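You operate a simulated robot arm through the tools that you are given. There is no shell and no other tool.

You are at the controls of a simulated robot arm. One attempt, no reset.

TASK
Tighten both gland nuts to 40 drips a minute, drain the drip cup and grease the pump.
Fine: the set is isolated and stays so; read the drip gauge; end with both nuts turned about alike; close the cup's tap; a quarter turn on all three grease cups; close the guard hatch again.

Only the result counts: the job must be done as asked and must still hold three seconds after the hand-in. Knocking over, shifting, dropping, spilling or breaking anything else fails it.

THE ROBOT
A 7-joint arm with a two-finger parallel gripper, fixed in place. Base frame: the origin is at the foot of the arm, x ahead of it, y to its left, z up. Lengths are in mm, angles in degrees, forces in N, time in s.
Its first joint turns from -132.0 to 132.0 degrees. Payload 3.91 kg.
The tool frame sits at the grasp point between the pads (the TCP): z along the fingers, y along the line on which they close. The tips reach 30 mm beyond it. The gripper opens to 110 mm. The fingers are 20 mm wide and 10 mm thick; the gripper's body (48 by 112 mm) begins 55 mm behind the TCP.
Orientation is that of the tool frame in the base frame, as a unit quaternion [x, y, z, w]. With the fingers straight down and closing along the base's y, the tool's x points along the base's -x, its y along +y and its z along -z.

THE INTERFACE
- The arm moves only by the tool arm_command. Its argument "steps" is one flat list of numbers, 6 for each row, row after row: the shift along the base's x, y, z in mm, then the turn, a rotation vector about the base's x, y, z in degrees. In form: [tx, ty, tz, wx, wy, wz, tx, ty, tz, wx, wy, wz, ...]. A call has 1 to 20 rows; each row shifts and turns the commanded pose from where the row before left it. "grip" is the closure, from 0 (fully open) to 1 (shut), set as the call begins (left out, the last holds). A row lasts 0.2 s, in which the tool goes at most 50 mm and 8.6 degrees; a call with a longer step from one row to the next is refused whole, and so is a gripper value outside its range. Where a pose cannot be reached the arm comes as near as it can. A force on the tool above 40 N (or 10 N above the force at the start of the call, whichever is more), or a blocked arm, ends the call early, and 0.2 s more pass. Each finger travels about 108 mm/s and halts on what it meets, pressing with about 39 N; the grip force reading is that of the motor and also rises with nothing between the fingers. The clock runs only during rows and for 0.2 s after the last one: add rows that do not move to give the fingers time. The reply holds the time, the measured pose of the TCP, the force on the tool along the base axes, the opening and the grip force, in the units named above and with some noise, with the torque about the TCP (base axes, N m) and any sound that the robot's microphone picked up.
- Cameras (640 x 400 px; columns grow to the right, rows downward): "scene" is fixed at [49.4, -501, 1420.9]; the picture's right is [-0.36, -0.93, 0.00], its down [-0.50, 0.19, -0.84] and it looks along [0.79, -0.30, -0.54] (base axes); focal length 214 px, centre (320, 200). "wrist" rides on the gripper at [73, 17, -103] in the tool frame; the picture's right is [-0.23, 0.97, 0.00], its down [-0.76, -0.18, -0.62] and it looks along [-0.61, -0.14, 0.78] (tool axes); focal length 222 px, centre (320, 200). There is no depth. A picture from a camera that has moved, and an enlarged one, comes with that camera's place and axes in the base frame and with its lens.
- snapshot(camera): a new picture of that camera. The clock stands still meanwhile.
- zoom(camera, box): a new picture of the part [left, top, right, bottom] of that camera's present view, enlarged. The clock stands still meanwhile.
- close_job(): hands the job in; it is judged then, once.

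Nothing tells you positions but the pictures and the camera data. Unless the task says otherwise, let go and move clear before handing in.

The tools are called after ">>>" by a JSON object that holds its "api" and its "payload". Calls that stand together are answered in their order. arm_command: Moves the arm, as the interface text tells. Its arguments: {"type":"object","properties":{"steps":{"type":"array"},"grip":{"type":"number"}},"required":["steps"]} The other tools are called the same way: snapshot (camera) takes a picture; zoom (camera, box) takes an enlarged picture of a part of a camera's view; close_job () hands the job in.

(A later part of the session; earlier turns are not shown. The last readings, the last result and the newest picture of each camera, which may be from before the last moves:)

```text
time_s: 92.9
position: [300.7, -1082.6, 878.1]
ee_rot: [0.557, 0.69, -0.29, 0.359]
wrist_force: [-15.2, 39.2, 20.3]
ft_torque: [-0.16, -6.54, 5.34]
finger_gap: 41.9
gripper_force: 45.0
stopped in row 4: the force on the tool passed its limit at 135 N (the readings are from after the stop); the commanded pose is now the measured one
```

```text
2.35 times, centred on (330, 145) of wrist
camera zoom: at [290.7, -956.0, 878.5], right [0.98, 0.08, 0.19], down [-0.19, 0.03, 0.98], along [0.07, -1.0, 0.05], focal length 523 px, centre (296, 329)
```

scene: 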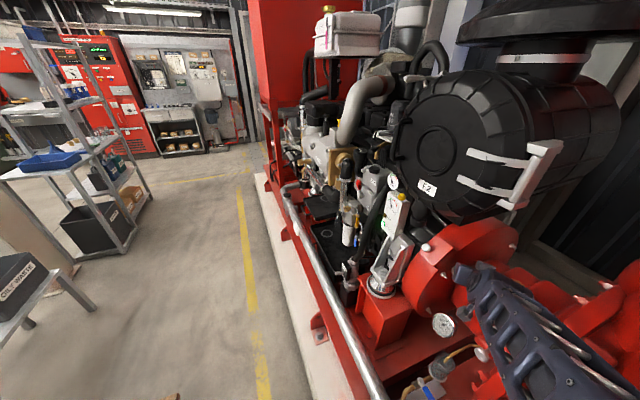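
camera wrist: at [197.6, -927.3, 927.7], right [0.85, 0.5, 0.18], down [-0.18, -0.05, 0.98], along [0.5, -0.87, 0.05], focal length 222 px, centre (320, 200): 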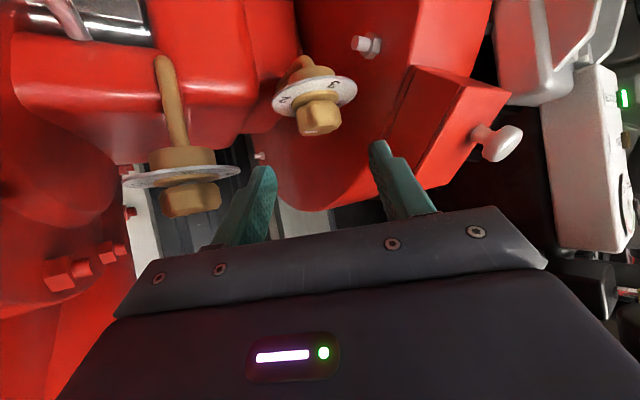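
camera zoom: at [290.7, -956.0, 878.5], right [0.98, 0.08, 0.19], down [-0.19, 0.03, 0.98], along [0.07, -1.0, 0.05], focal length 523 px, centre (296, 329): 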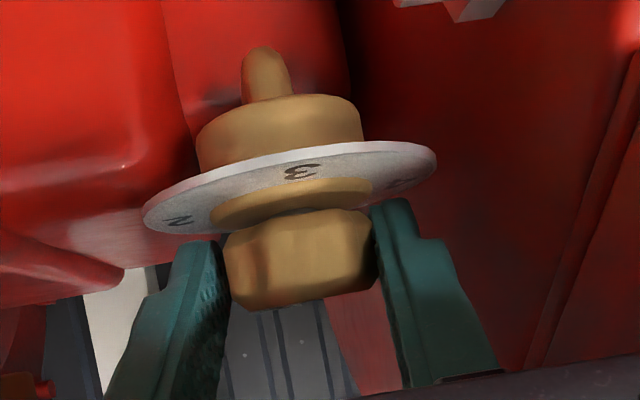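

That stroke ended with contact (high force), probably the gripper body against the hatch edge. I'll release, back off along the tool axis, and inspect everything.

>>> {"api": "arm_command", "payload": {"steps": [0, 0, 0, 0, 0, 0, -1, 2, 1.5, 0, 0, 0, -1, 8, 5, 0, 0, 0, -2, 12, 9, 0, 0, 0, -4, 16, 12, 0, 0, 0, -4, 20, 15, 0, 0, 0, -5, 25, 25, 0, 0, 0], "grip": 0.5}}

>>> {"api": "snapshot", "payload": {"camera": "wrist"}}

>>> {"api": "snapshot", "payload": {"camera": "scene"}}

>>> {"api": "zoom", "payload": {"camera": "scene", "box": [400, 200, 540, 300]}}

```text
time_s: 94.5
position: [284.1, -1000.7, 941.9]
ee_rot: [0.557, 0.692, -0.29, 0.356]
wrist_force: [0.1, 0.0, -1.0]
ft_torque: [-0.04, -0.04, 0.02]
finger_gap: 55.1
gripper_force: 0.0
```

```text
taken
camera wrist: at [274.7, -874.0, 942.9], right [0.98, 0.08, 0.18], down [-0.19, 0.03, 0.98], along [0.07, -1.0, 0.04], focal length 222 px, centre (320, 200)
```

wrist: 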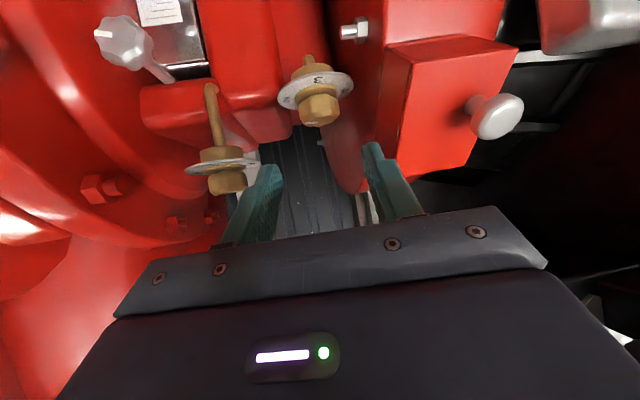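

```text
taken
```

scene: 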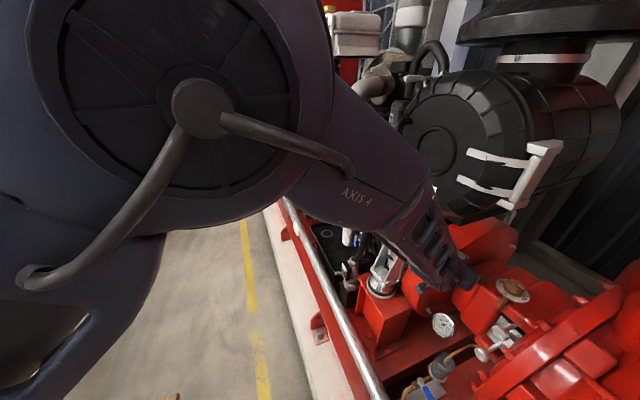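

```text
4.00 times, centred on (470, 250) of scene
camera zoom: at [49.4, -501.0, 1420.9], right [-0.36, -0.93, 0.0], down [-0.5, 0.19, -0.84], along [0.79, -0.3, -0.54], focal length 858 px, centre (-280, 0)
```

zoom: 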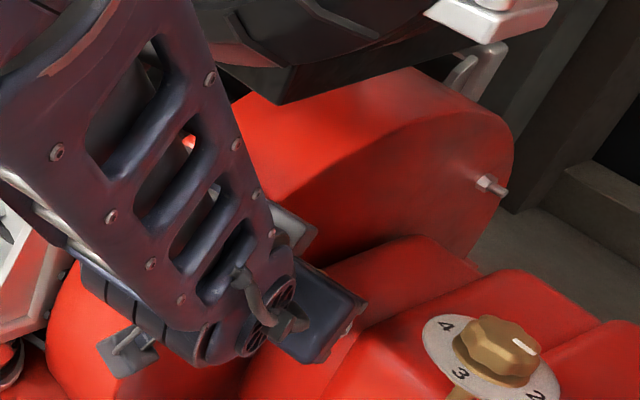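

>>> {"api": "zoom", "payload": {"camera": "wrist", "box": [260, 10, 540, 190]}}

>>> {"api": "zoom", "payload": {"camera": "wrist", "box": [270, 50, 370, 130]}}

```text
2.22 times, centred on (400, 100) of wrist
camera zoom: at [274.7, -874.0, 942.9], right [0.98, 0.08, 0.18], down [-0.19, 0.03, 0.98], along [0.07, -1.0, 0.04], focal length 494 px, centre (142, 422)
```

zoom: 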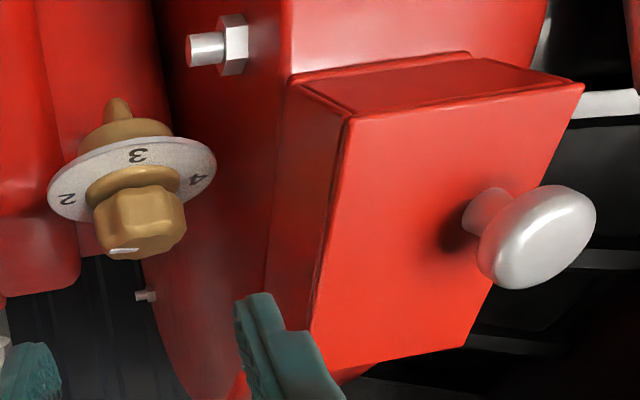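

```text
5.00 times, centred on (320, 90) of wrist
camera zoom: at [274.7, -874.0, 942.9], right [0.98, 0.08, 0.18], down [-0.19, 0.03, 0.98], along [0.07, -1.0, 0.04], focal length 1111 px, centre (320, 750)
```

zoom: 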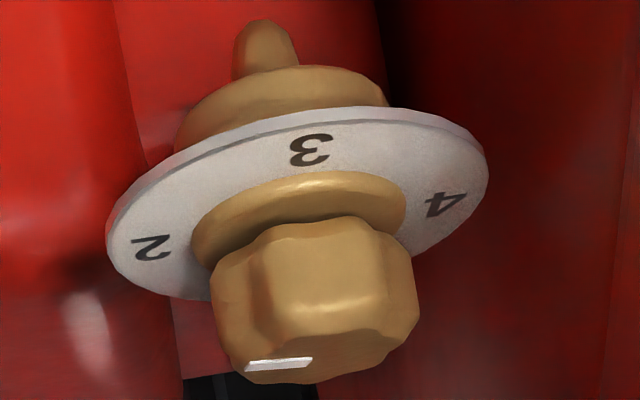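

The hatch is a ~29 mm thick block standing further out than I took it to be, and the gripper body caught its edge; nothing looks disturbed. For cup A I'll approach horizontally instead, below the hatch and cup B's dial, with strokes between yaw 50° and 20°.

>>> {"api": "arm_command", "payload": {"steps": [-10, 8, 5, -6.85, -1.46, 0, -10, 8, 0, -6.85, -1.46, 0, -10, 8, 0, -6.85, -1.46, 0, -10, 8, 0, -6.85, -1.46, 0, -10, 8, 0, -6.85, -1.46, 0, -5, 0, -5, 0, 0, 7.6, 0, 0, -5, 0, 0, 7.6, 0, 0, -5, 0, 0, 7.6, 0, 0, -5, 0, 0, 7.6, 0, 0, -5, 0, 0, 7.6]}}

>>> {"api": "snapshot", "payload": {"camera": "wrist"}}

>>> {"api": "snapshot", "payload": {"camera": "scene"}}

```text
time_s: 96.7
position: [228.1, -961.1, 925.0]
ee_rot: [0.239, 0.667, -0.242, 0.663]
wrist_force: [0.2, 0.6, 0.2]
ft_torque: [0.0, 0.0, 0.02]
finger_gap: 55.0
gripper_force: 0.1
```

```text
taken
camera wrist: at [160.4, -882.2, 851.7], right [0.62, 0.75, 0.22], down [-0.59, 0.26, 0.76], along [0.51, -0.61, 0.61], focal length 222 px, centre (320, 200)
```

wrist: 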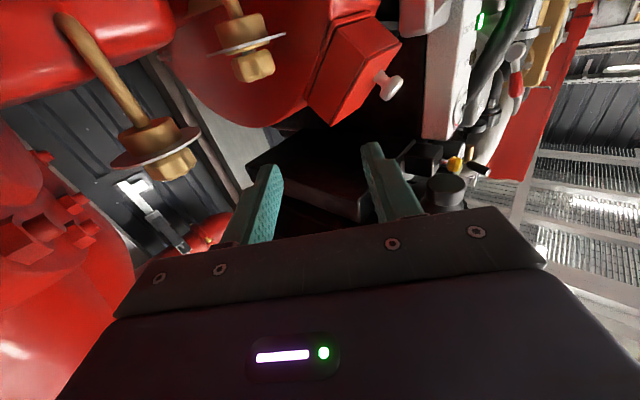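

```text
taken
```

scene: 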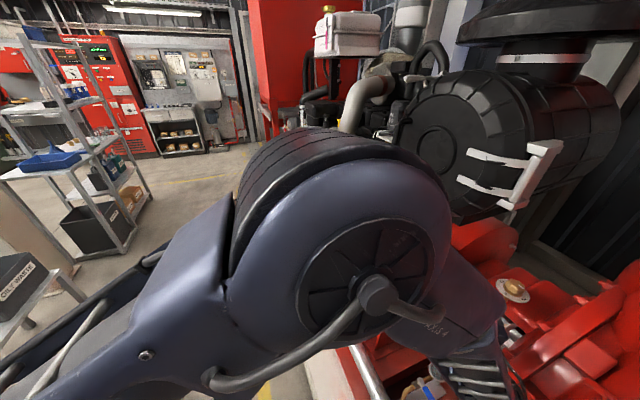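

>>> {"api": "arm_command", "payload": {"steps": [3.5, -6.3, -20, 0, 0, 0, 3.5, -11.3, -20, 0, 0, 0, 3.5, -16.3, -19, 0, 0, 0, 3.5, -23.3, 0, 0, 0, 0, 3.5, -24, 0, 0, 0, 0], "grip": 0.56}}

>>> {"api": "snapshot", "payload": {"camera": "wrist"}}

>>> {"api": "snapshot", "payload": {"camera": "scene"}}

```text
time_s: 97.9
position: [245.9, -1041.1, 863.8]
ee_rot: [0.241, 0.666, -0.243, 0.662]
wrist_force: [0.2, 0.2, -0.1]
ft_torque: [0.0, 0.03, 0.01]
finger_gap: 48.5
gripper_force: 0.1
```

```text
taken
camera wrist: at [177.4, -963.2, 792.0], right [0.63, 0.75, 0.22], down [-0.59, 0.27, 0.76], along [0.51, -0.61, 0.6], focal length 222 px, centre (320, 200)
```

wrist: 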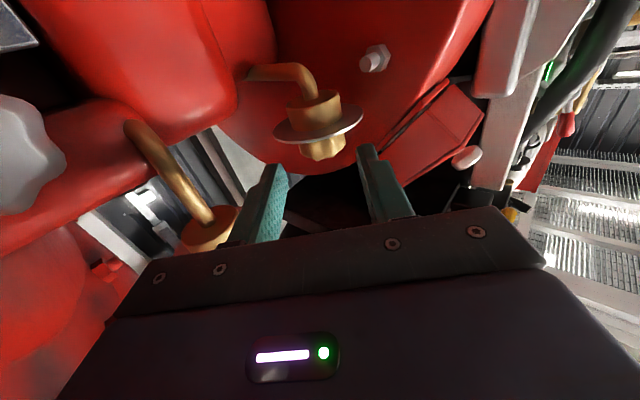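

```text
taken
```

scene: 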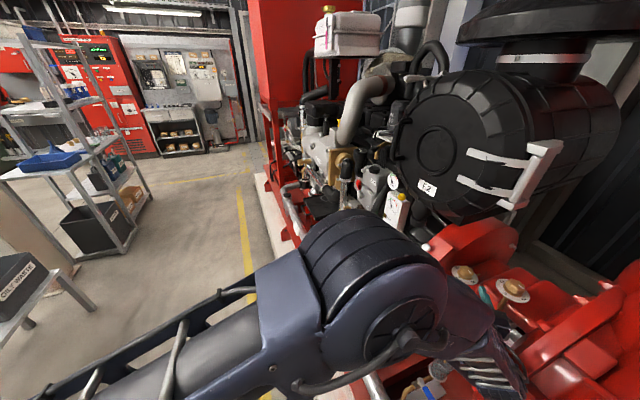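

>>> {"api": "zoom", "payload": {"camera": "scene", "box": [445, 255, 485, 285]}}

>>> {"api": "zoom", "payload": {"camera": "scene", "box": [420, 220, 540, 320]}}

>>> {"api": "zoom", "payload": {"camera": "wrist", "box": [230, 60, 430, 200]}}

```text
13.33 times, centred on (465, 270) of scene
camera zoom: at [49.4, -501.0, 1420.9], right [-0.36, -0.93, 0.0], down [-0.5, 0.19, -0.84], along [0.79, -0.3, -0.54], focal length 2860 px, centre (-1613, -733)
```

zoom: 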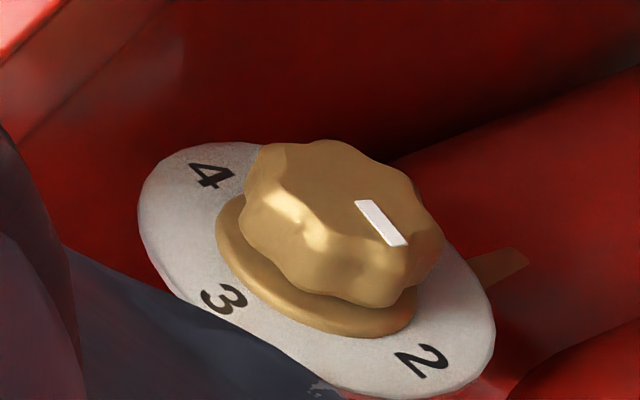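

```text
4.00 times, centred on (480, 270) of scene
camera zoom: at [49.4, -501.0, 1420.9], right [-0.36, -0.93, 0.0], down [-0.5, 0.19, -0.84], along [0.79, -0.3, -0.54], focal length 858 px, centre (-320, -80)
```

zoom: 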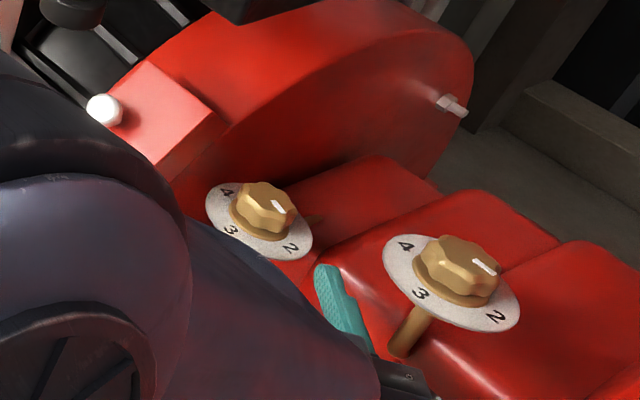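

```text
2.86 times, centred on (330, 130) of wrist
camera zoom: at [177.4, -963.2, 792.0], right [0.63, 0.75, 0.22], down [-0.59, 0.27, 0.76], along [0.51, -0.61, 0.6], focal length 635 px, centre (291, 400)
```

zoom: 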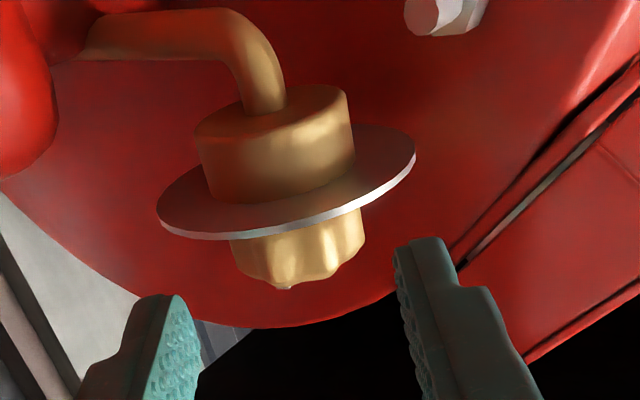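

>>> {"api": "arm_command", "payload": {"steps": [8.9, -7.77, 0, 0, 0, 0, 8.9, -7.77, 0, 0, 0, 0, 8.9, -7.77, 0, 0, 0, 0, 8.9, -7.77, 0, 0, 0, 0]}}

>>> {"api": "zoom", "payload": {"camera": "wrist", "box": [200, 60, 460, 230]}}

>>> {"api": "zoom", "payload": {"camera": "scene", "box": [430, 240, 530, 310]}}

```text
time_s: 98.9
position: [281.8, -1073.3, 864.6]
ee_rot: [0.24, 0.667, -0.244, 0.662]
wrist_force: [0.9, 0.2, -0.6]
ft_torque: [0.0, -0.02, -0.01]
finger_gap: 48.3
gripper_force: 0.1
```

```text
2.35 times, centred on (330, 145) of wrist
camera zoom: at [213.0, -995.0, 792.4], right [0.63, 0.75, 0.22], down [-0.59, 0.27, 0.76], along [0.51, -0.61, 0.6], focal length 523 px, centre (296, 329)
```

zoom: 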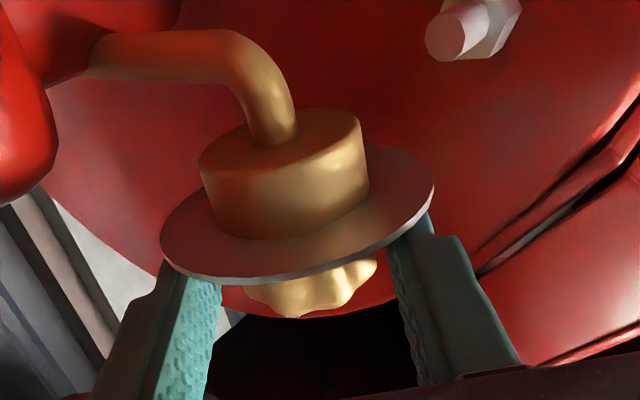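

```text
5.71 times, centred on (480, 275) of scene
camera zoom: at [49.4, -501.0, 1420.9], right [-0.36, -0.93, 0.0], down [-0.5, 0.19, -0.84], along [0.79, -0.3, -0.54], focal length 1226 px, centre (-594, -229)
```

zoom: 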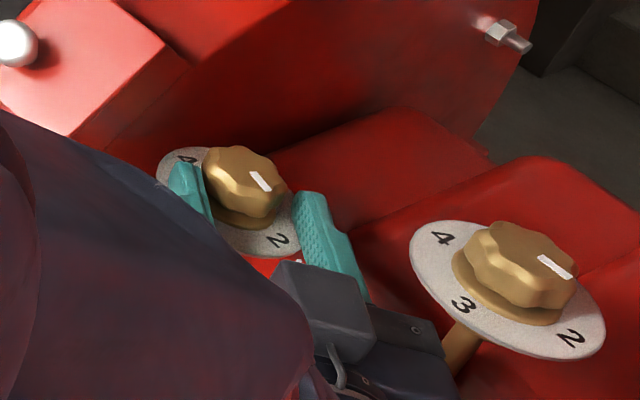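

>>> {"api": "arm_command", "payload": {"steps": [8.9, -7.2, 0, 0, 0, 0, 8.7, -7.2, 0, 0, 0, 0]}}

>>> {"api": "arm_command", "payload": {"steps": [0, 0, 0, 0, 0, 0, 0, 0, 0, 0, 0, 0, 0, 0, 0, 0, 0, 0], "grip": 1}}

>>> {"api": "zoom", "payload": {"camera": "scene", "box": [430, 240, 530, 310]}}

```text
time_s: 99.5
position: [300.2, -1087.6, 864.6]
ee_rot: [0.24, 0.667, -0.242, 0.663]
wrist_force: [-0.3, -0.8, 0.3]
ft_torque: [-0.01, 0.02, -0.02]
finger_gap: 48.4
gripper_force: 0.1
```

```text
time_s: 100.3
position: [300.6, -1086.2, 864.3]
ee_rot: [0.239, 0.666, -0.241, 0.663]
wrist_force: [5.1, 18.5, -1.8]
ft_torque: [0.25, -0.2, 0.31]
finger_gap: 41.3
gripper_force: 45.4
```

```text
5.71 times, centred on (480, 275) of scene
camera zoom: at [49.4, -501.0, 1420.9], right [-0.36, -0.93, 0.0], down [-0.5, 0.19, -0.84], along [0.79, -0.3, -0.54], focal length 1226 px, centre (-594, -229)
```

zoom: 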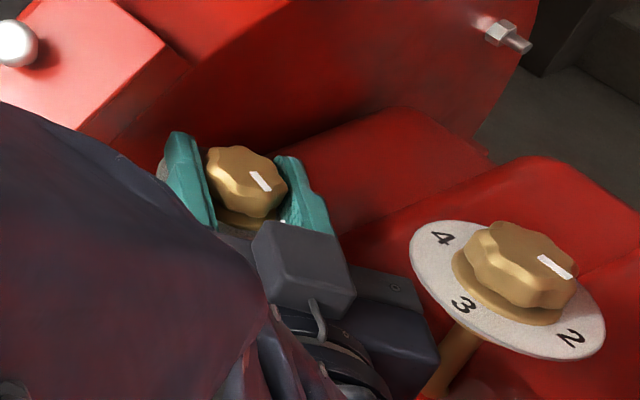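

>>> {"api": "arm_command", "payload": {"steps": [1.16, 1.21, 0, 0, 0, -8, 1.32, 1.03, 0, 0, 0, -8, 1.45, 0.84, 0, 0, 0, -8, 1.55, 0.62, 0, 0, 0, -8, 0, 0, 0, 0, 0, 0]}}

>>> {"api": "zoom", "payload": {"camera": "scene", "box": [430, 240, 530, 310]}}

>>> {"api": "snapshot", "payload": {"camera": "wrist"}}

```text
time_s: 100.9
position: [299.6, -1083.6, 864.4]
ee_rot: [0.308, 0.638, -0.311, 0.633]
wrist_force: [-6.4, 27.1, 11.5]
ft_torque: [0.51, 0.24, 0.51]
finger_gap: 41.4
gripper_force: 44.6
stopped in row 2: the force on the tool passed its limit at 83 N (the readings are from after the stop); the commanded pose is now the measured one
```

```text
5.71 times, centred on (480, 275) of scene
camera zoom: at [49.4, -501.0, 1420.9], right [-0.36, -0.93, 0.0], down [-0.5, 0.19, -0.84], along [0.79, -0.3, -0.54], focal length 1226 px, centre (-594, -229)
```

zoom: 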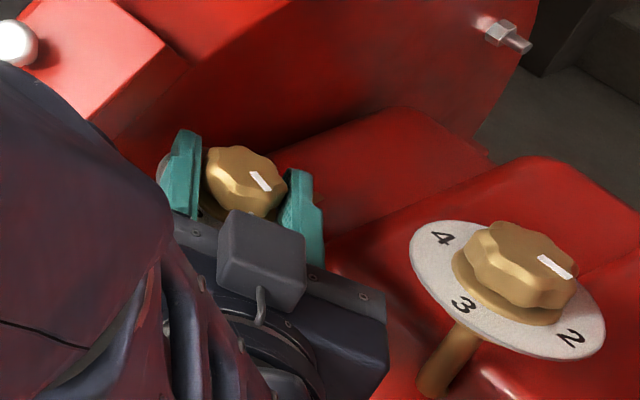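

```text
taken
camera wrist: at [249.0, -993.0, 792.2], right [0.77, 0.6, 0.22], down [-0.52, 0.38, 0.77], along [0.38, -0.7, 0.6], focal length 222 px, centre (320, 200)
```

wrist: 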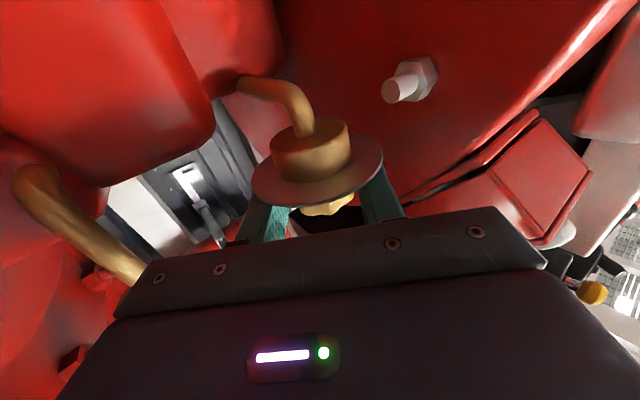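

The fingers were low enough to clamp the fixed brass collar under the knob. I'll release, raise about 7 mm, and regrasp the knob itself at yaw 42°.

>>> {"api": "arm_command", "payload": {"steps": [0, 0, 0, 0, 0, 0, 0, 0, 0, 0, 0, 0, -3, 4, 0, 0, 0, 0, -3, 4, 4, 0, 0, 4, 3, -4, 4, 0, 0, 0, 4, -5, 0, 0, 0, 0, 0, 0, 0, 0, 0, 0], "grip": 0.56}}

>>> {"api": "zoom", "payload": {"camera": "wrist", "box": [200, 60, 460, 230]}}

>>> {"api": "zoom", "payload": {"camera": "scene", "box": [430, 240, 530, 310]}}

```text
time_s: 102.5
position: [301.1, -1086.2, 871.3]
ee_rot: [0.287, 0.648, -0.288, 0.644]
wrist_force: [-0.8, 0.4, 0.4]
ft_torque: [0.0, 0.04, 0.01]
finger_gap: 48.7
gripper_force: 0.1
```

```text
2.35 times, centred on (330, 145) of wrist
camera zoom: at [244.1, -998.2, 798.8], right [0.72, 0.65, 0.22], down [-0.54, 0.34, 0.77], along [0.42, -0.68, 0.6], focal length 523 px, centre (296, 329)
```

zoom: 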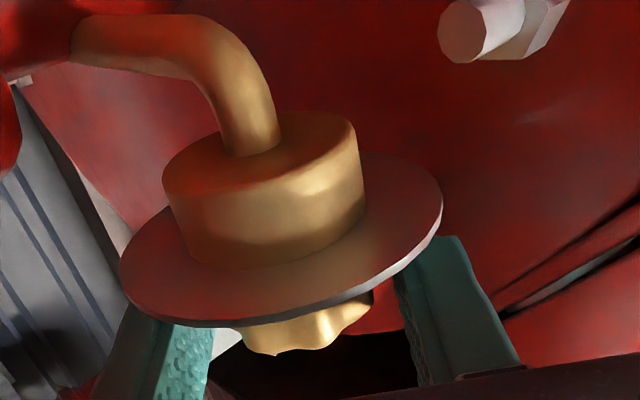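

```text
5.71 times, centred on (480, 275) of scene
camera zoom: at [49.4, -501.0, 1420.9], right [-0.36, -0.93, 0.0], down [-0.5, 0.19, -0.84], along [0.79, -0.3, -0.54], focal length 1226 px, centre (-594, -229)
```

zoom: 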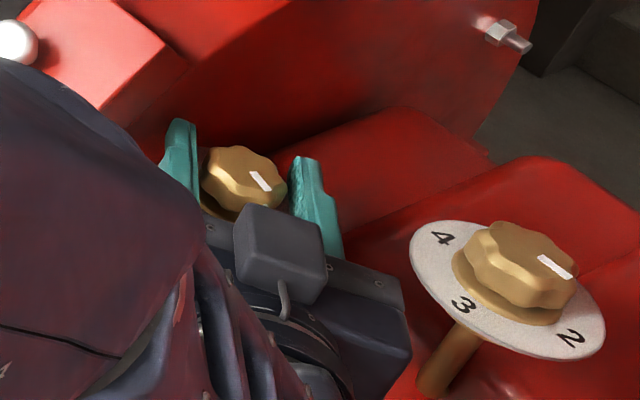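

>>> {"api": "arm_command", "payload": {"steps": [0, 0, 0, 0, 0, 0, 0, 0, 0, 0, 0, 0, 0, 0, 0, 0, 0, 0], "grip": 1}}

>>> {"api": "zoom", "payload": {"camera": "scene", "box": [445, 255, 485, 285]}}

>>> {"api": "arm_command", "payload": {"steps": [0.66, 0.5, 0, 0, 0, -4, 0.66, 0.5, 0, 0, 0, -4, 0, 0, 0, 0, 0, 0]}}

>>> {"api": "zoom", "payload": {"camera": "scene", "box": [445, 255, 485, 285]}}

```text
time_s: 103.3
position: [300.0, -1086.0, 870.0]
ee_rot: [0.287, 0.648, -0.288, 0.644]
wrist_force: [-2.5, -6.9, 1.1]
ft_torque: [0.44, -0.32, -0.06]
finger_gap: 38.1
gripper_force: 44.5
```

```text
13.33 times, centred on (465, 270) of scene
camera zoom: at [49.4, -501.0, 1420.9], right [-0.36, -0.93, 0.0], down [-0.5, 0.19, -0.84], along [0.79, -0.3, -0.54], focal length 2860 px, centre (-1613, -733)
```

zoom: 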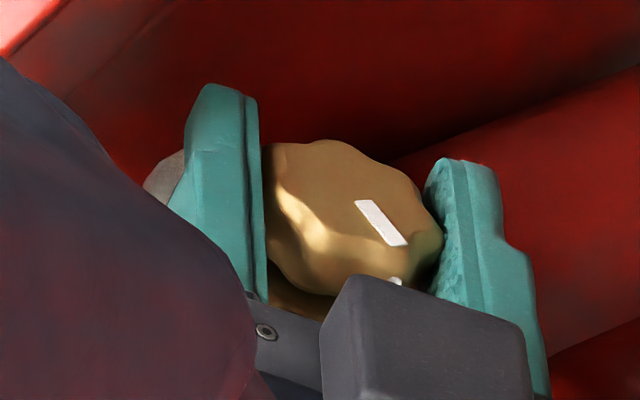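

```text
time_s: 104.1
position: [301.5, -1085.1, 870.6]
ee_rot: [0.333, 0.626, -0.334, 0.621]
wrist_force: [-7.5, -9.7, -1.7]
ft_torque: [0.09, -0.52, -0.07]
finger_gap: 38.0
gripper_force: 45.2
```

```text
13.33 times, centred on (465, 270) of scene
camera zoom: at [49.4, -501.0, 1420.9], right [-0.36, -0.93, 0.0], down [-0.5, 0.19, -0.84], along [0.79, -0.3, -0.54], focal length 2860 px, centre (-1613, -733)
```

zoom: 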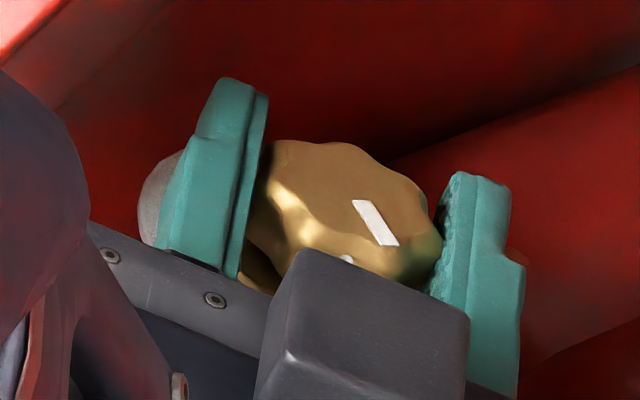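

>>> {"api": "arm_command", "payload": {"steps": [0.72, 0.43, 0, 0, 0, -4, 0.73, 0.41, 0, 0, 0, -4, 0.77, 0.33, 0, 0, 0, -4, 0.78, 0.29, 0, 0, 0, -4, 0, 0, 0, 0, 0, 0]}}

>>> {"api": "zoom", "payload": {"camera": "scene", "box": [445, 255, 485, 285]}}

```text
time_s: 105.3
position: [303.3, -1084.6, 871.2]
ee_rot: [0.416, 0.574, -0.417, 0.569]
wrist_force: [-30.9, -24.5, -4.2]
ft_torque: [-0.46, -0.49, -0.17]
finger_gap: 38.0
gripper_force: 44.9
```

```text
13.33 times, centred on (465, 270) of scene
camera zoom: at [49.4, -501.0, 1420.9], right [-0.36, -0.93, 0.0], down [-0.5, 0.19, -0.84], along [0.79, -0.3, -0.54], focal length 2860 px, centre (-1613, -733)
```

zoom: 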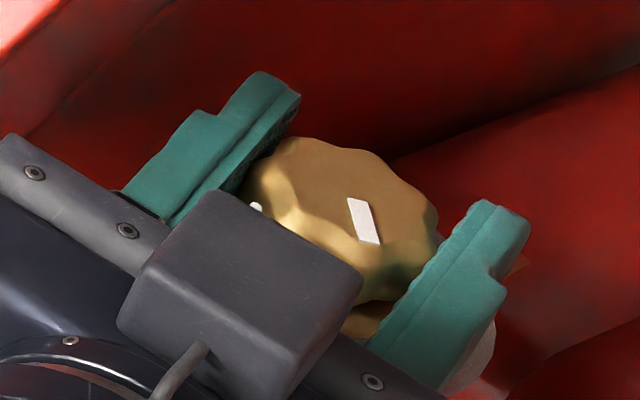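

>>> {"api": "arm_command", "payload": {"steps": [0, 0, 0, 0, 0, 0, -0.9, -0.9, 0, 0, 0, 0, -1.55, -0.62, 0, 0, 0, 8, -1.45, -0.84, 0, 0, 0, 8, -1.32, -1.03, 0, 0, 0, 8, 0, 0, 0, 0, 0, 0], "grip": 0.55}}

>>> {"api": "zoom", "payload": {"camera": "scene", "box": [445, 255, 485, 285]}}

>>> {"api": "arm_command", "payload": {"steps": [0, 0, 0, 0, 0, 0, 0, 0, 0, 0, 0, 0, 0, 0, 0, 0, 0, 0], "grip": 1}}

>>> {"api": "zoom", "payload": {"camera": "scene", "box": [445, 255, 485, 285]}}

```text
time_s: 106.7
position: [300.5, -1087.8, 870.6]
ee_rot: [0.287, 0.648, -0.288, 0.644]
wrist_force: [-0.5, 0.9, -0.9]
ft_torque: [0.0, 0.02, 0.05]
finger_gap: 49.2
gripper_force: 0.1
```

```text
13.33 times, centred on (465, 270) of scene
camera zoom: at [49.4, -501.0, 1420.9], right [-0.36, -0.93, 0.0], down [-0.5, 0.19, -0.84], along [0.79, -0.3, -0.54], focal length 2860 px, centre (-1613, -733)
```

zoom: 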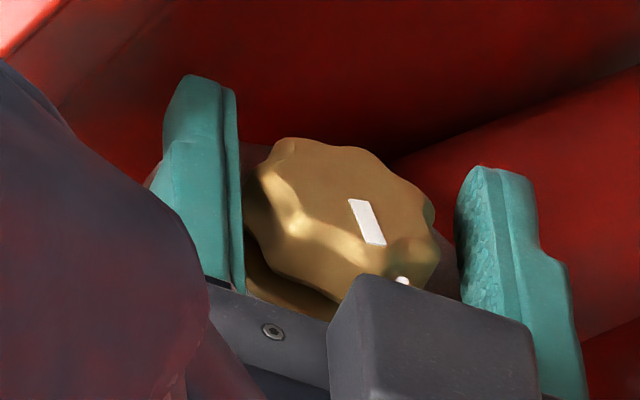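

```text
time_s: 107.5
position: [301.0, -1086.0, 870.8]
ee_rot: [0.286, 0.649, -0.288, 0.644]
wrist_force: [10.3, 14.6, 1.3]
ft_torque: [0.89, -0.87, 0.05]
finger_gap: 37.4
gripper_force: 45.4
```

```text
13.33 times, centred on (465, 270) of scene
camera zoom: at [49.4, -501.0, 1420.9], right [-0.36, -0.93, 0.0], down [-0.5, 0.19, -0.84], along [0.79, -0.3, -0.54], focal length 2860 px, centre (-1613, -733)
```

zoom: 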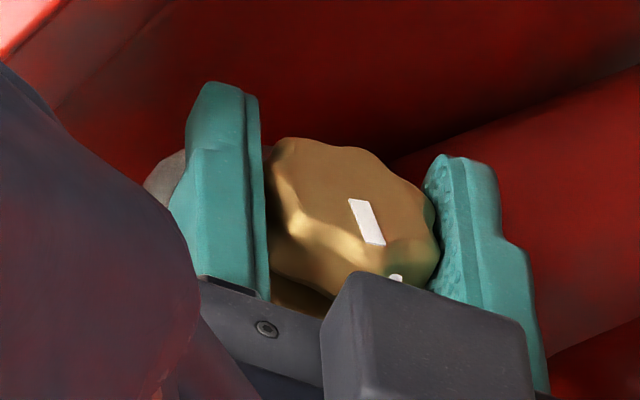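

>>> {"api": "arm_command", "payload": {"steps": [0.66, 0.5, 0, 0, 0, -4, 0.66, 0.5, 0, 0, 0, -4, 0.72, 0.43, 0, 0, 0, -4, 0.73, 0.41, 0, 0, 0, -4, 0.77, 0.33, 0, 0, 0, -4, 0.78, 0.29, 0, 0, 0, -4, 0, 0, 0, 0, 0, 0]}}

>>> {"api": "zoom", "payload": {"camera": "scene", "box": [445, 255, 485, 285]}}

```text
time_s: 109.1
position: [303.3, -1085.9, 870.9]
ee_rot: [0.416, 0.575, -0.417, 0.569]
wrist_force: [-5.6, -17.6, -4.3]
ft_torque: [-0.82, -0.82, -0.02]
finger_gap: 37.6
gripper_force: 44.9
```

```text
13.33 times, centred on (465, 270) of scene
camera zoom: at [49.4, -501.0, 1420.9], right [-0.36, -0.93, 0.0], down [-0.5, 0.19, -0.84], along [0.79, -0.3, -0.54], focal length 2860 px, centre (-1613, -733)
```

zoom: 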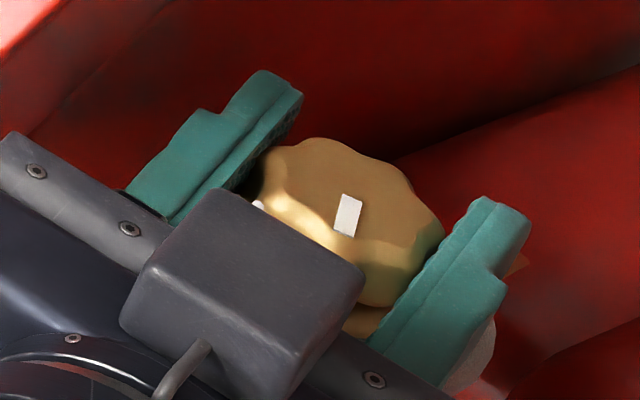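

>>> {"api": "arm_command", "payload": {"steps": [0, 0, 0, 0, 0, 0, 0, 0, 0, 0, 0, 0, -1.3, -0.52, 0, 0, 0, 7, -1.22, -0.65, 0, 0, 0, 7, -1.16, -0.78, 0, 0, 0, 7, 0, 0, 0, 0, 0, 0], "grip": 0.55}}

>>> {"api": "arm_command", "payload": {"steps": [0, 0, 0, 0, 0, 0, 0, 0, 0, 0, 0, 0, 0, 0, 0, 0, 0, 0], "grip": 1}}

>>> {"api": "zoom", "payload": {"camera": "scene", "box": [445, 255, 485, 285]}}

>>> {"api": "arm_command", "payload": {"steps": [0.72, 0.5, 0, 0, 0, -4, 0.72, 0.43, 0, 0, 0, -4, 0.73, 0.41, 0, 0, 0, -4, 0.77, 0.33, 0, 0, 0, -4, 0.74, 0.28, 0, 0, 0, -4, 0, 0, 0, 0, 0, 0]}}

>>> {"api": "zoom", "payload": {"camera": "scene", "box": [445, 255, 485, 285]}}

```text
time_s: 110.5
position: [301.8, -1087.3, 870.6]
ee_rot: [0.303, 0.642, -0.305, 0.636]
wrist_force: [0.9, -0.1, -0.9]
ft_torque: [-0.03, -0.01, 0.0]
finger_gap: 49.6
gripper_force: 0.1
```

```text
time_s: 111.3
position: [300.6, -1086.3, 870.7]
ee_rot: [0.303, 0.641, -0.304, 0.636]
wrist_force: [6.7, 6.0, 0.2]
ft_torque: [0.09, -0.53, 0.04]
finger_gap: 37.9
gripper_force: 44.9
```

```text
13.33 times, centred on (465, 270) of scene
camera zoom: at [49.4, -501.0, 1420.9], right [-0.36, -0.93, 0.0], down [-0.5, 0.19, -0.84], along [0.79, -0.3, -0.54], focal length 2860 px, centre (-1613, -733)
```

zoom: 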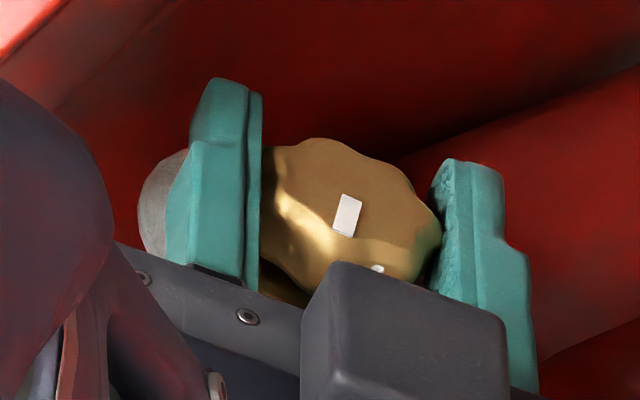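

```text
time_s: 112.7
position: [302.5, -1085.3, 870.8]
ee_rot: [0.41, 0.578, -0.411, 0.573]
wrist_force: [-6.3, -13.4, 0.5]
ft_torque: [0.1, -0.28, -0.04]
finger_gap: 37.6
gripper_force: 45.3
```

```text
13.33 times, centred on (465, 270) of scene
camera zoom: at [49.4, -501.0, 1420.9], right [-0.36, -0.93, 0.0], down [-0.5, 0.19, -0.84], along [0.79, -0.3, -0.54], focal length 2860 px, centre (-1613, -733)
```

zoom: 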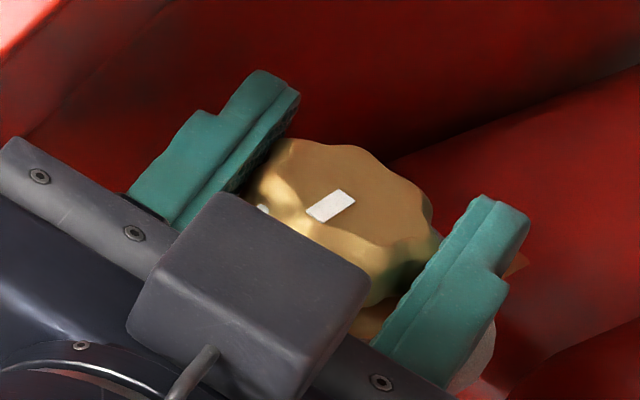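

Cup A's mark is now at about label 3, a quarter turn from where it began. I'll release, back straight out, and look at the result and the hatch.

>>> {"api": "arm_command", "payload": {"steps": [0, 0, 0, 0, 0, 0, 0, 0, 0, 0, 0, 0, -3, 9, 0, 0, 0, 0, -6, 18, 0, 0, 0, 0, -8, 24, 0, 0, 0, 0, -8, 28, 5, 0, 0, 0, 0, 28, 15, 0, 0, 0, 0, 20, 20, 0, 0, 0], "grip": 0.55}}

>>> {"api": "snapshot", "payload": {"camera": "scene"}}

>>> {"api": "zoom", "payload": {"camera": "scene", "box": [410, 225, 550, 315]}}

>>> {"api": "zoom", "payload": {"camera": "scene", "box": [445, 255, 485, 285]}}

```text
time_s: 114.5
position: [278.2, -957.3, 910.4]
ee_rot: [0.411, 0.578, -0.411, 0.572]
wrist_force: [-1.0, -0.3, 0.1]
ft_torque: [-0.04, -0.02, 0.03]
finger_gap: 49.6
gripper_force: 0.0
```

```text
taken
```

scene: 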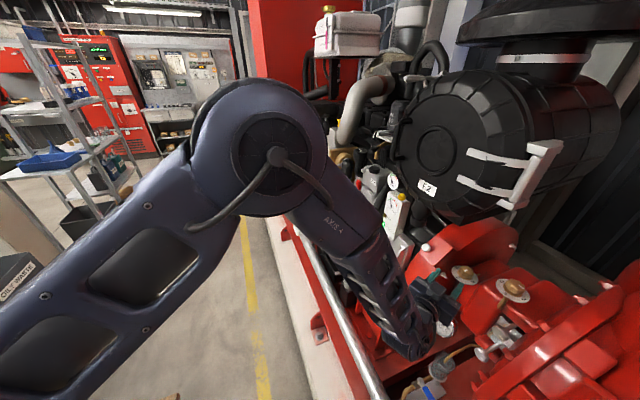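

```text
4.44 times, centred on (480, 270) of scene
camera zoom: at [49.4, -501.0, 1420.9], right [-0.36, -0.93, 0.0], down [-0.5, 0.19, -0.84], along [0.79, -0.3, -0.54], focal length 953 px, centre (-391, -111)
```

zoom: 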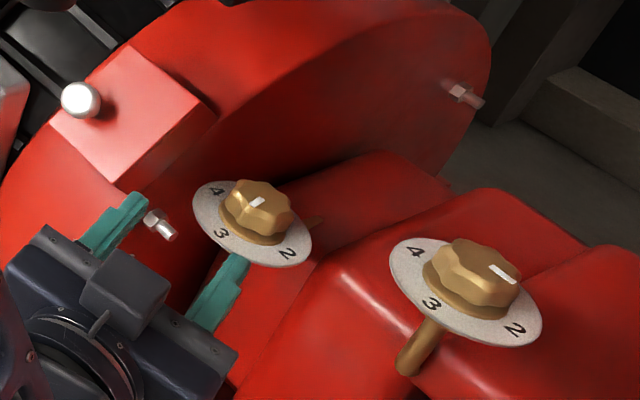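

```text
13.33 times, centred on (465, 270) of scene
camera zoom: at [49.4, -501.0, 1420.9], right [-0.36, -0.93, 0.0], down [-0.5, 0.19, -0.84], along [0.79, -0.3, -0.54], focal length 2860 px, centre (-1613, -733)
```

zoom: 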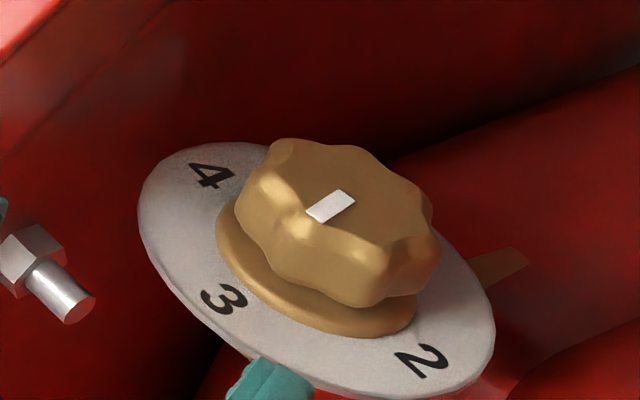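

>>> {"api": "zoom", "payload": {"camera": "scene", "box": [495, 272, 535, 302]}}

>>> {"api": "snapshot", "payload": {"camera": "wrist"}}

```text
13.33 times, centred on (515, 287) of scene
camera zoom: at [49.4, -501.0, 1420.9], right [-0.36, -0.93, 0.0], down [-0.5, 0.19, -0.84], along [0.79, -0.3, -0.54], focal length 2860 px, centre (-2280, -960)
```

zoom: 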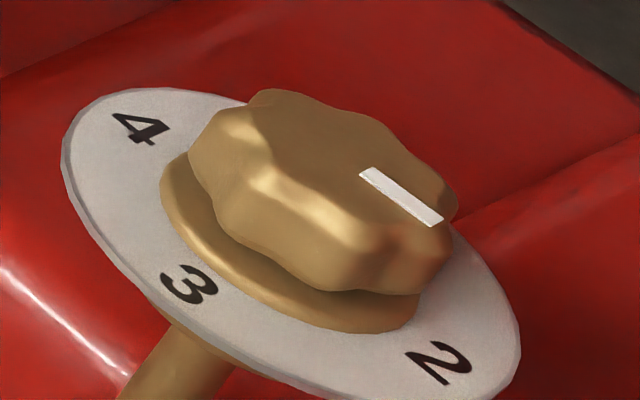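

```text
taken
camera wrist: at [259.3, -854.0, 839.6], right [0.92, 0.32, 0.22], down [-0.37, 0.53, 0.77], along [0.12, -0.79, 0.6], focal length 222 px, centre (320, 200)
```

wrist: 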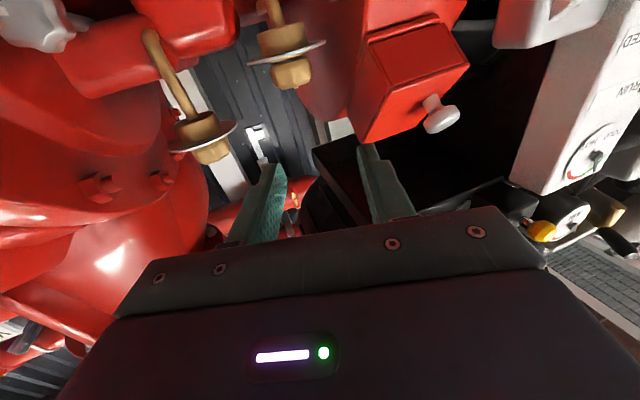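

Cup A turned about 90° and cup B about 80°, so I'll give B a small extra nudge of about 8°. Moving to it with the tool pitched down again.

>>> {"api": "arm_command", "payload": {"steps": [-10, 10, 15, 0, 0, -7.4, -10, 10, 15, 0, 0, -7.4, -10, 5, 15, 0, 0, -7.4, -10, 0, 15, 7, -0.3, 0, -10, 0, 10, 7, -0.3, 0, -10, 0, 5, 7, -0.3, 0, -10, 0, 0, 7, -0.3, 0, -5, 0, 0, 7, -0.3, 0, 0, -20, 0, 0, 0, 0, 0, -25, 0, 0, 0, 0, 0, -25, 0, 0, 0, 0, 0, -30, 0, 0, 0, 0], "grip": 0.3}}

>>> {"api": "snapshot", "payload": {"camera": "wrist"}}

```text
time_s: 117.1
position: [205.4, -1031.6, 986.3]
ee_rot: [0.642, 0.613, -0.337, 0.313]
wrist_force: [-0.4, -0.1, -0.1]
ft_torque: [0.02, -0.03, 0.03]
finger_gap: 77.0
gripper_force: 0.0
```

```text
taken
camera wrist: at [228.2, -907.0, 986.7], right [0.97, -0.18, 0.18], down [-0.16, 0.08, 0.98], along [-0.19, -0.98, 0.04], focal length 222 px, centre (320, 200)
```

wrist: 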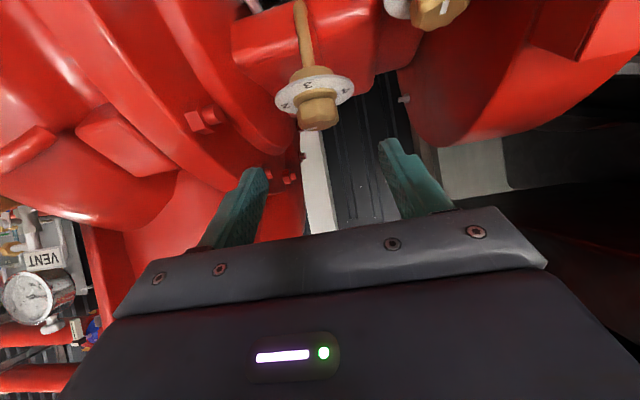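

>>> {"api": "arm_command", "payload": {"steps": [-0.7, -10.5, -7.04, 0, 0, 0, -0.7, -10.5, -7.04, 0, 0, 0, -0.7, -10.5, -7.04, 0, 0, 0, -0.7, -10.5, -7.04, 0, 0, 0, -0.7, -10.5, -7.04, 0, 0, 0, -0.7, -10.5, -7.04, 0, 0, 0, -0.7, -10.5, -7.04, 0, 0, 0, -0.7, -10.5, -7.04, 0, 0, 0]}}

>>> {"api": "arm_command", "payload": {"steps": [0, 0, 0, 0, 0, 0, 0, 0, 0, 0, 0, 0, 0, 0, 0, 0, 0, 0], "grip": 1}}

>>> {"api": "zoom", "payload": {"camera": "wrist", "box": [200, 60, 460, 230]}}

>>> {"api": "zoom", "payload": {"camera": "scene", "box": [485, 262, 545, 307]}}

```text
time_s: 118.9
position: [198.8, -1115.6, 931.1]
ee_rot: [0.642, 0.614, -0.336, 0.313]
wrist_force: [0.1, 0.7, 0.4]
ft_torque: [0.0, 0.03, 0.0]
finger_gap: 76.9
gripper_force: 0.0
```

```text
time_s: 119.7
position: [199.3, -1115.1, 929.9]
ee_rot: [0.642, 0.614, -0.336, 0.313]
wrist_force: [3.9, -2.5, -1.6]
ft_torque: [-0.3, -0.47, 0.01]
finger_gap: 37.8
gripper_force: 45.0
```

```text
2.35 times, centred on (330, 145) of wrist
camera zoom: at [222.9, -991.4, 930.6], right [0.97, -0.18, 0.18], down [-0.16, 0.08, 0.98], along [-0.19, -0.98, 0.04], focal length 523 px, centre (296, 329)
```

zoom: 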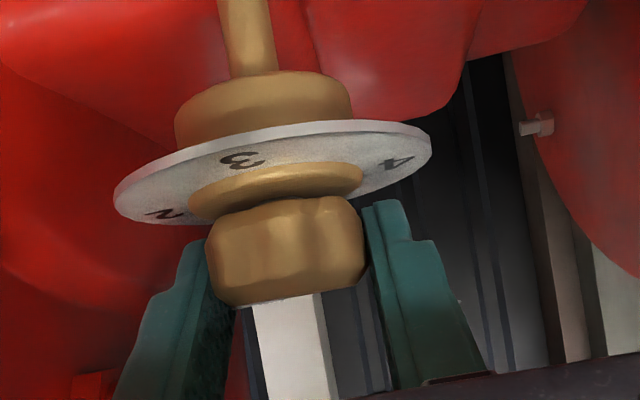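

```text
8.89 times, centred on (515, 284) of scene
camera zoom: at [49.4, -501.0, 1420.9], right [-0.36, -0.93, 0.0], down [-0.5, 0.19, -0.84], along [0.79, -0.3, -0.54], focal length 1906 px, centre (-1413, -551)
```

zoom: 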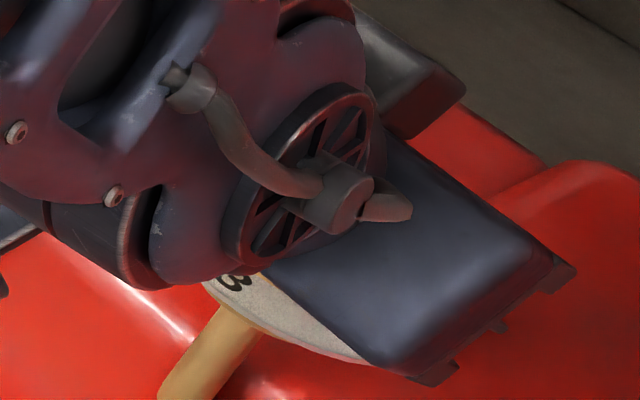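

>>> {"api": "arm_command", "payload": {"steps": [0, 0, 0, 0, 0, -4.5, 0, 0, 0, 0, 0, -4.5, 0, 0, 0, 0, 0, 0]}}

>>> {"api": "arm_command", "payload": {"steps": [0, 0, 0, 0, 0, 0, 0, 0, 0, 0, 0, 0, 2, 10, 7, 0, 0, 0, 3, 16, 11, 0, 0, 0, 3, 16, 11, 0, 0, 0, 0, 20, 20, 0, 0, 6, 0, 20, 20, 0, 0, 6, 0, 25, 20, 5, 0, 0, 0, 25, 20, 5, 0, 0], "grip": 0.3}}

>>> {"api": "snapshot", "payload": {"camera": "wrist"}}

>>> {"api": "zoom", "payload": {"camera": "scene", "box": [495, 272, 535, 302]}}

```text
time_s: 120.5
position: [198.7, -1115.5, 930.3]
ee_rot: [0.688, 0.561, -0.36, 0.286]
wrist_force: [7.4, 4.8, 2.9]
ft_torque: [-0.74, -0.17, 0.02]
finger_gap: 37.9
gripper_force: 44.9
```

```text
time_s: 122.5
position: [207.3, -984.3, 1041.8]
ee_rot: [0.652, 0.657, -0.271, 0.265]
wrist_force: [0.2, -0.1, -0.4]
ft_torque: [-0.01, 0.01, 0.01]
finger_gap: 77.1
gripper_force: 0.1
```

```text
taken
camera wrist: at [224.1, -861.2, 1063.3], right [0.98, -0.16, 0.15], down [-0.17, -0.11, 0.98], along [-0.14, -0.98, -0.13], focal length 222 px, centre (320, 200)
```

wrist: 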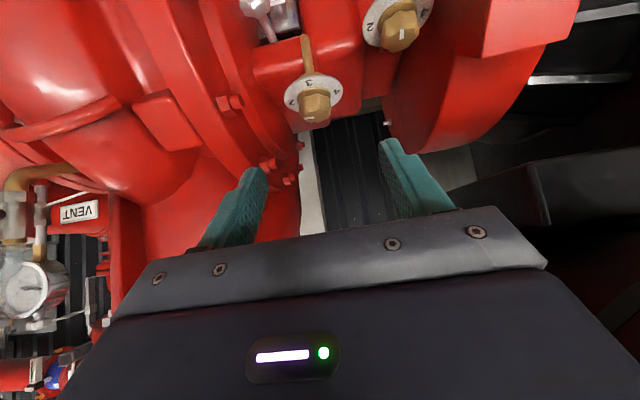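

```text
13.33 times, centred on (515, 287) of scene
camera zoom: at [49.4, -501.0, 1420.9], right [-0.36, -0.93, 0.0], down [-0.5, 0.19, -0.84], along [0.79, -0.3, -0.54], focal length 2860 px, centre (-2280, -960)
```

zoom: 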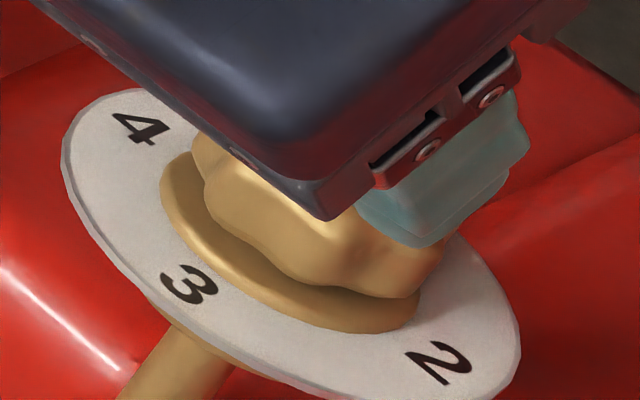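

>>> {"api": "zoom", "payload": {"camera": "wrist", "box": [275, 50, 355, 130]}}

>>> {"api": "zoom", "payload": {"camera": "wrist", "box": [350, 0, 590, 160]}}

```text
5.00 times, centred on (315, 90) of wrist
camera zoom: at [224.1, -861.2, 1063.3], right [0.98, -0.16, 0.15], down [-0.17, -0.11, 0.98], along [-0.14, -0.98, -0.13], focal length 1111 px, centre (345, 750)
```

zoom: 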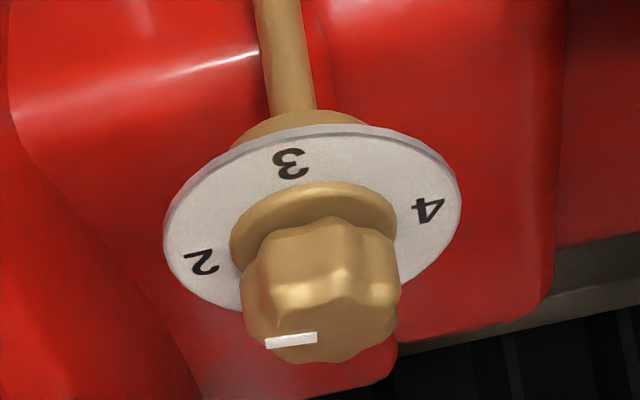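

```text
2.50 times, centred on (470, 80) of wrist
camera zoom: at [224.1, -861.2, 1063.3], right [0.98, -0.16, 0.15], down [-0.17, -0.11, 0.98], along [-0.14, -0.98, -0.13], focal length 555 px, centre (-55, 500)
```

zoom: 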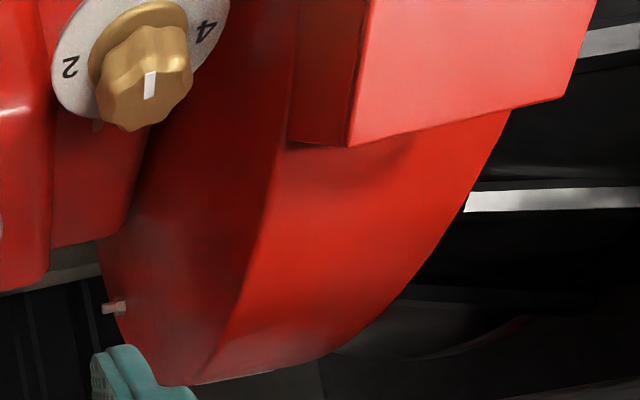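

Cups A and B are done. Now the hatch: its knob is at about (396, -997, 919). I'll reposition in front of it with the tool horizontal, staying clear of the air filter's dust valve (406, -942, 1034), and inspect the hinge side.

>>> {"api": "arm_command", "payload": {"steps": [0, 25, -10, 0, 0, 0, 0, 25, -10, -7.5, 0, 0, 0, 25, -10, -7.5, 0, 0, 0, 25, -10, -7.5, 0, 0, 0, 15, -15, -7.5, 0, 0, 0, 0, -15, -7.5, 0, 0, 0, 0, -15, -7.5, 0, 0, 20, 0, -10, 0, 0, 0, 25, 0, -10, 0, 0, 0, 25, 0, 0, 0, 0, 0, 25, 0, 0, 0, 0, 0, 25, 0, 0, 0, 0, 0, 25, 0, 0, 0, 0, 0, 25, 0, 0, 0, 0, 0, 18, 0, 0, 0, 0, 0]}}

>>> {"api": "snapshot", "payload": {"camera": "wrist"}}

>>> {"api": "snapshot", "payload": {"camera": "scene"}}

>>> {"api": "zoom", "payload": {"camera": "wrist", "box": [220, 40, 420, 180]}}

```text
time_s: 125.7
position: [396.6, -870.1, 933.3]
ee_rot: [0.5, 0.503, -0.502, 0.495]
wrist_force: [-0.5, 0.0, 0.9]
ft_torque: [-0.02, 0.01, 0.0]
finger_gap: 77.0
gripper_force: 0.1
```

```text
taken
camera wrist: at [411.7, -767.7, 861.9], right [0.98, -0.01, 0.22], down [-0.17, 0.62, 0.77], along [-0.14, -0.78, 0.6], focal length 222 px, centre (320, 200)
```

wrist: 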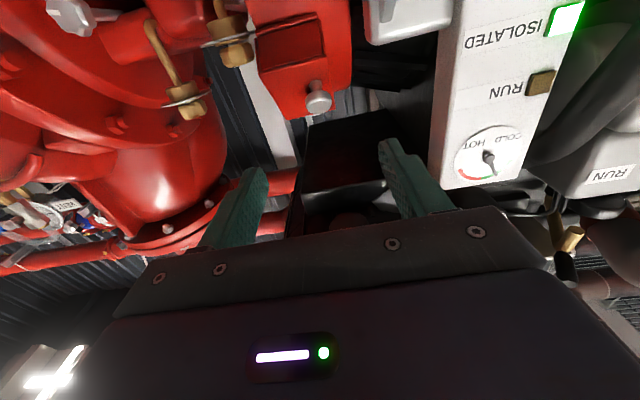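

```text
taken
```

scene: 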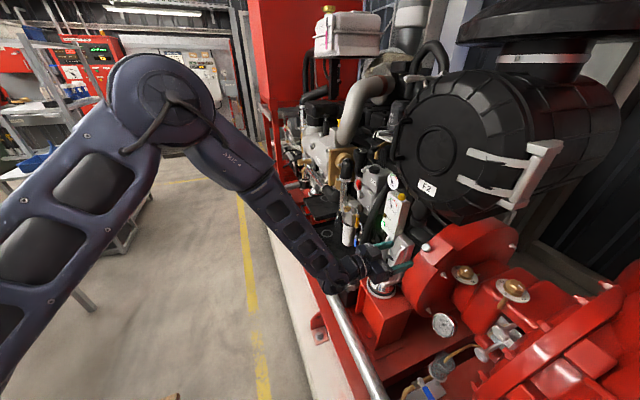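

```text
2.86 times, centred on (320, 110) of wrist
camera zoom: at [411.7, -767.7, 861.9], right [0.98, -0.01, 0.22], down [-0.17, 0.62, 0.77], along [-0.14, -0.78, 0.6], focal length 635 px, centre (320, 457)
```

zoom: 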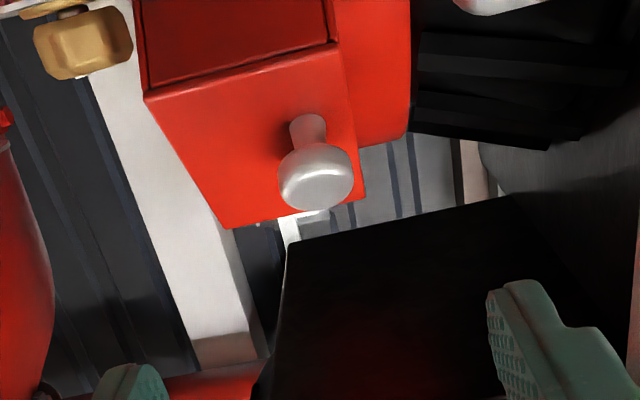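

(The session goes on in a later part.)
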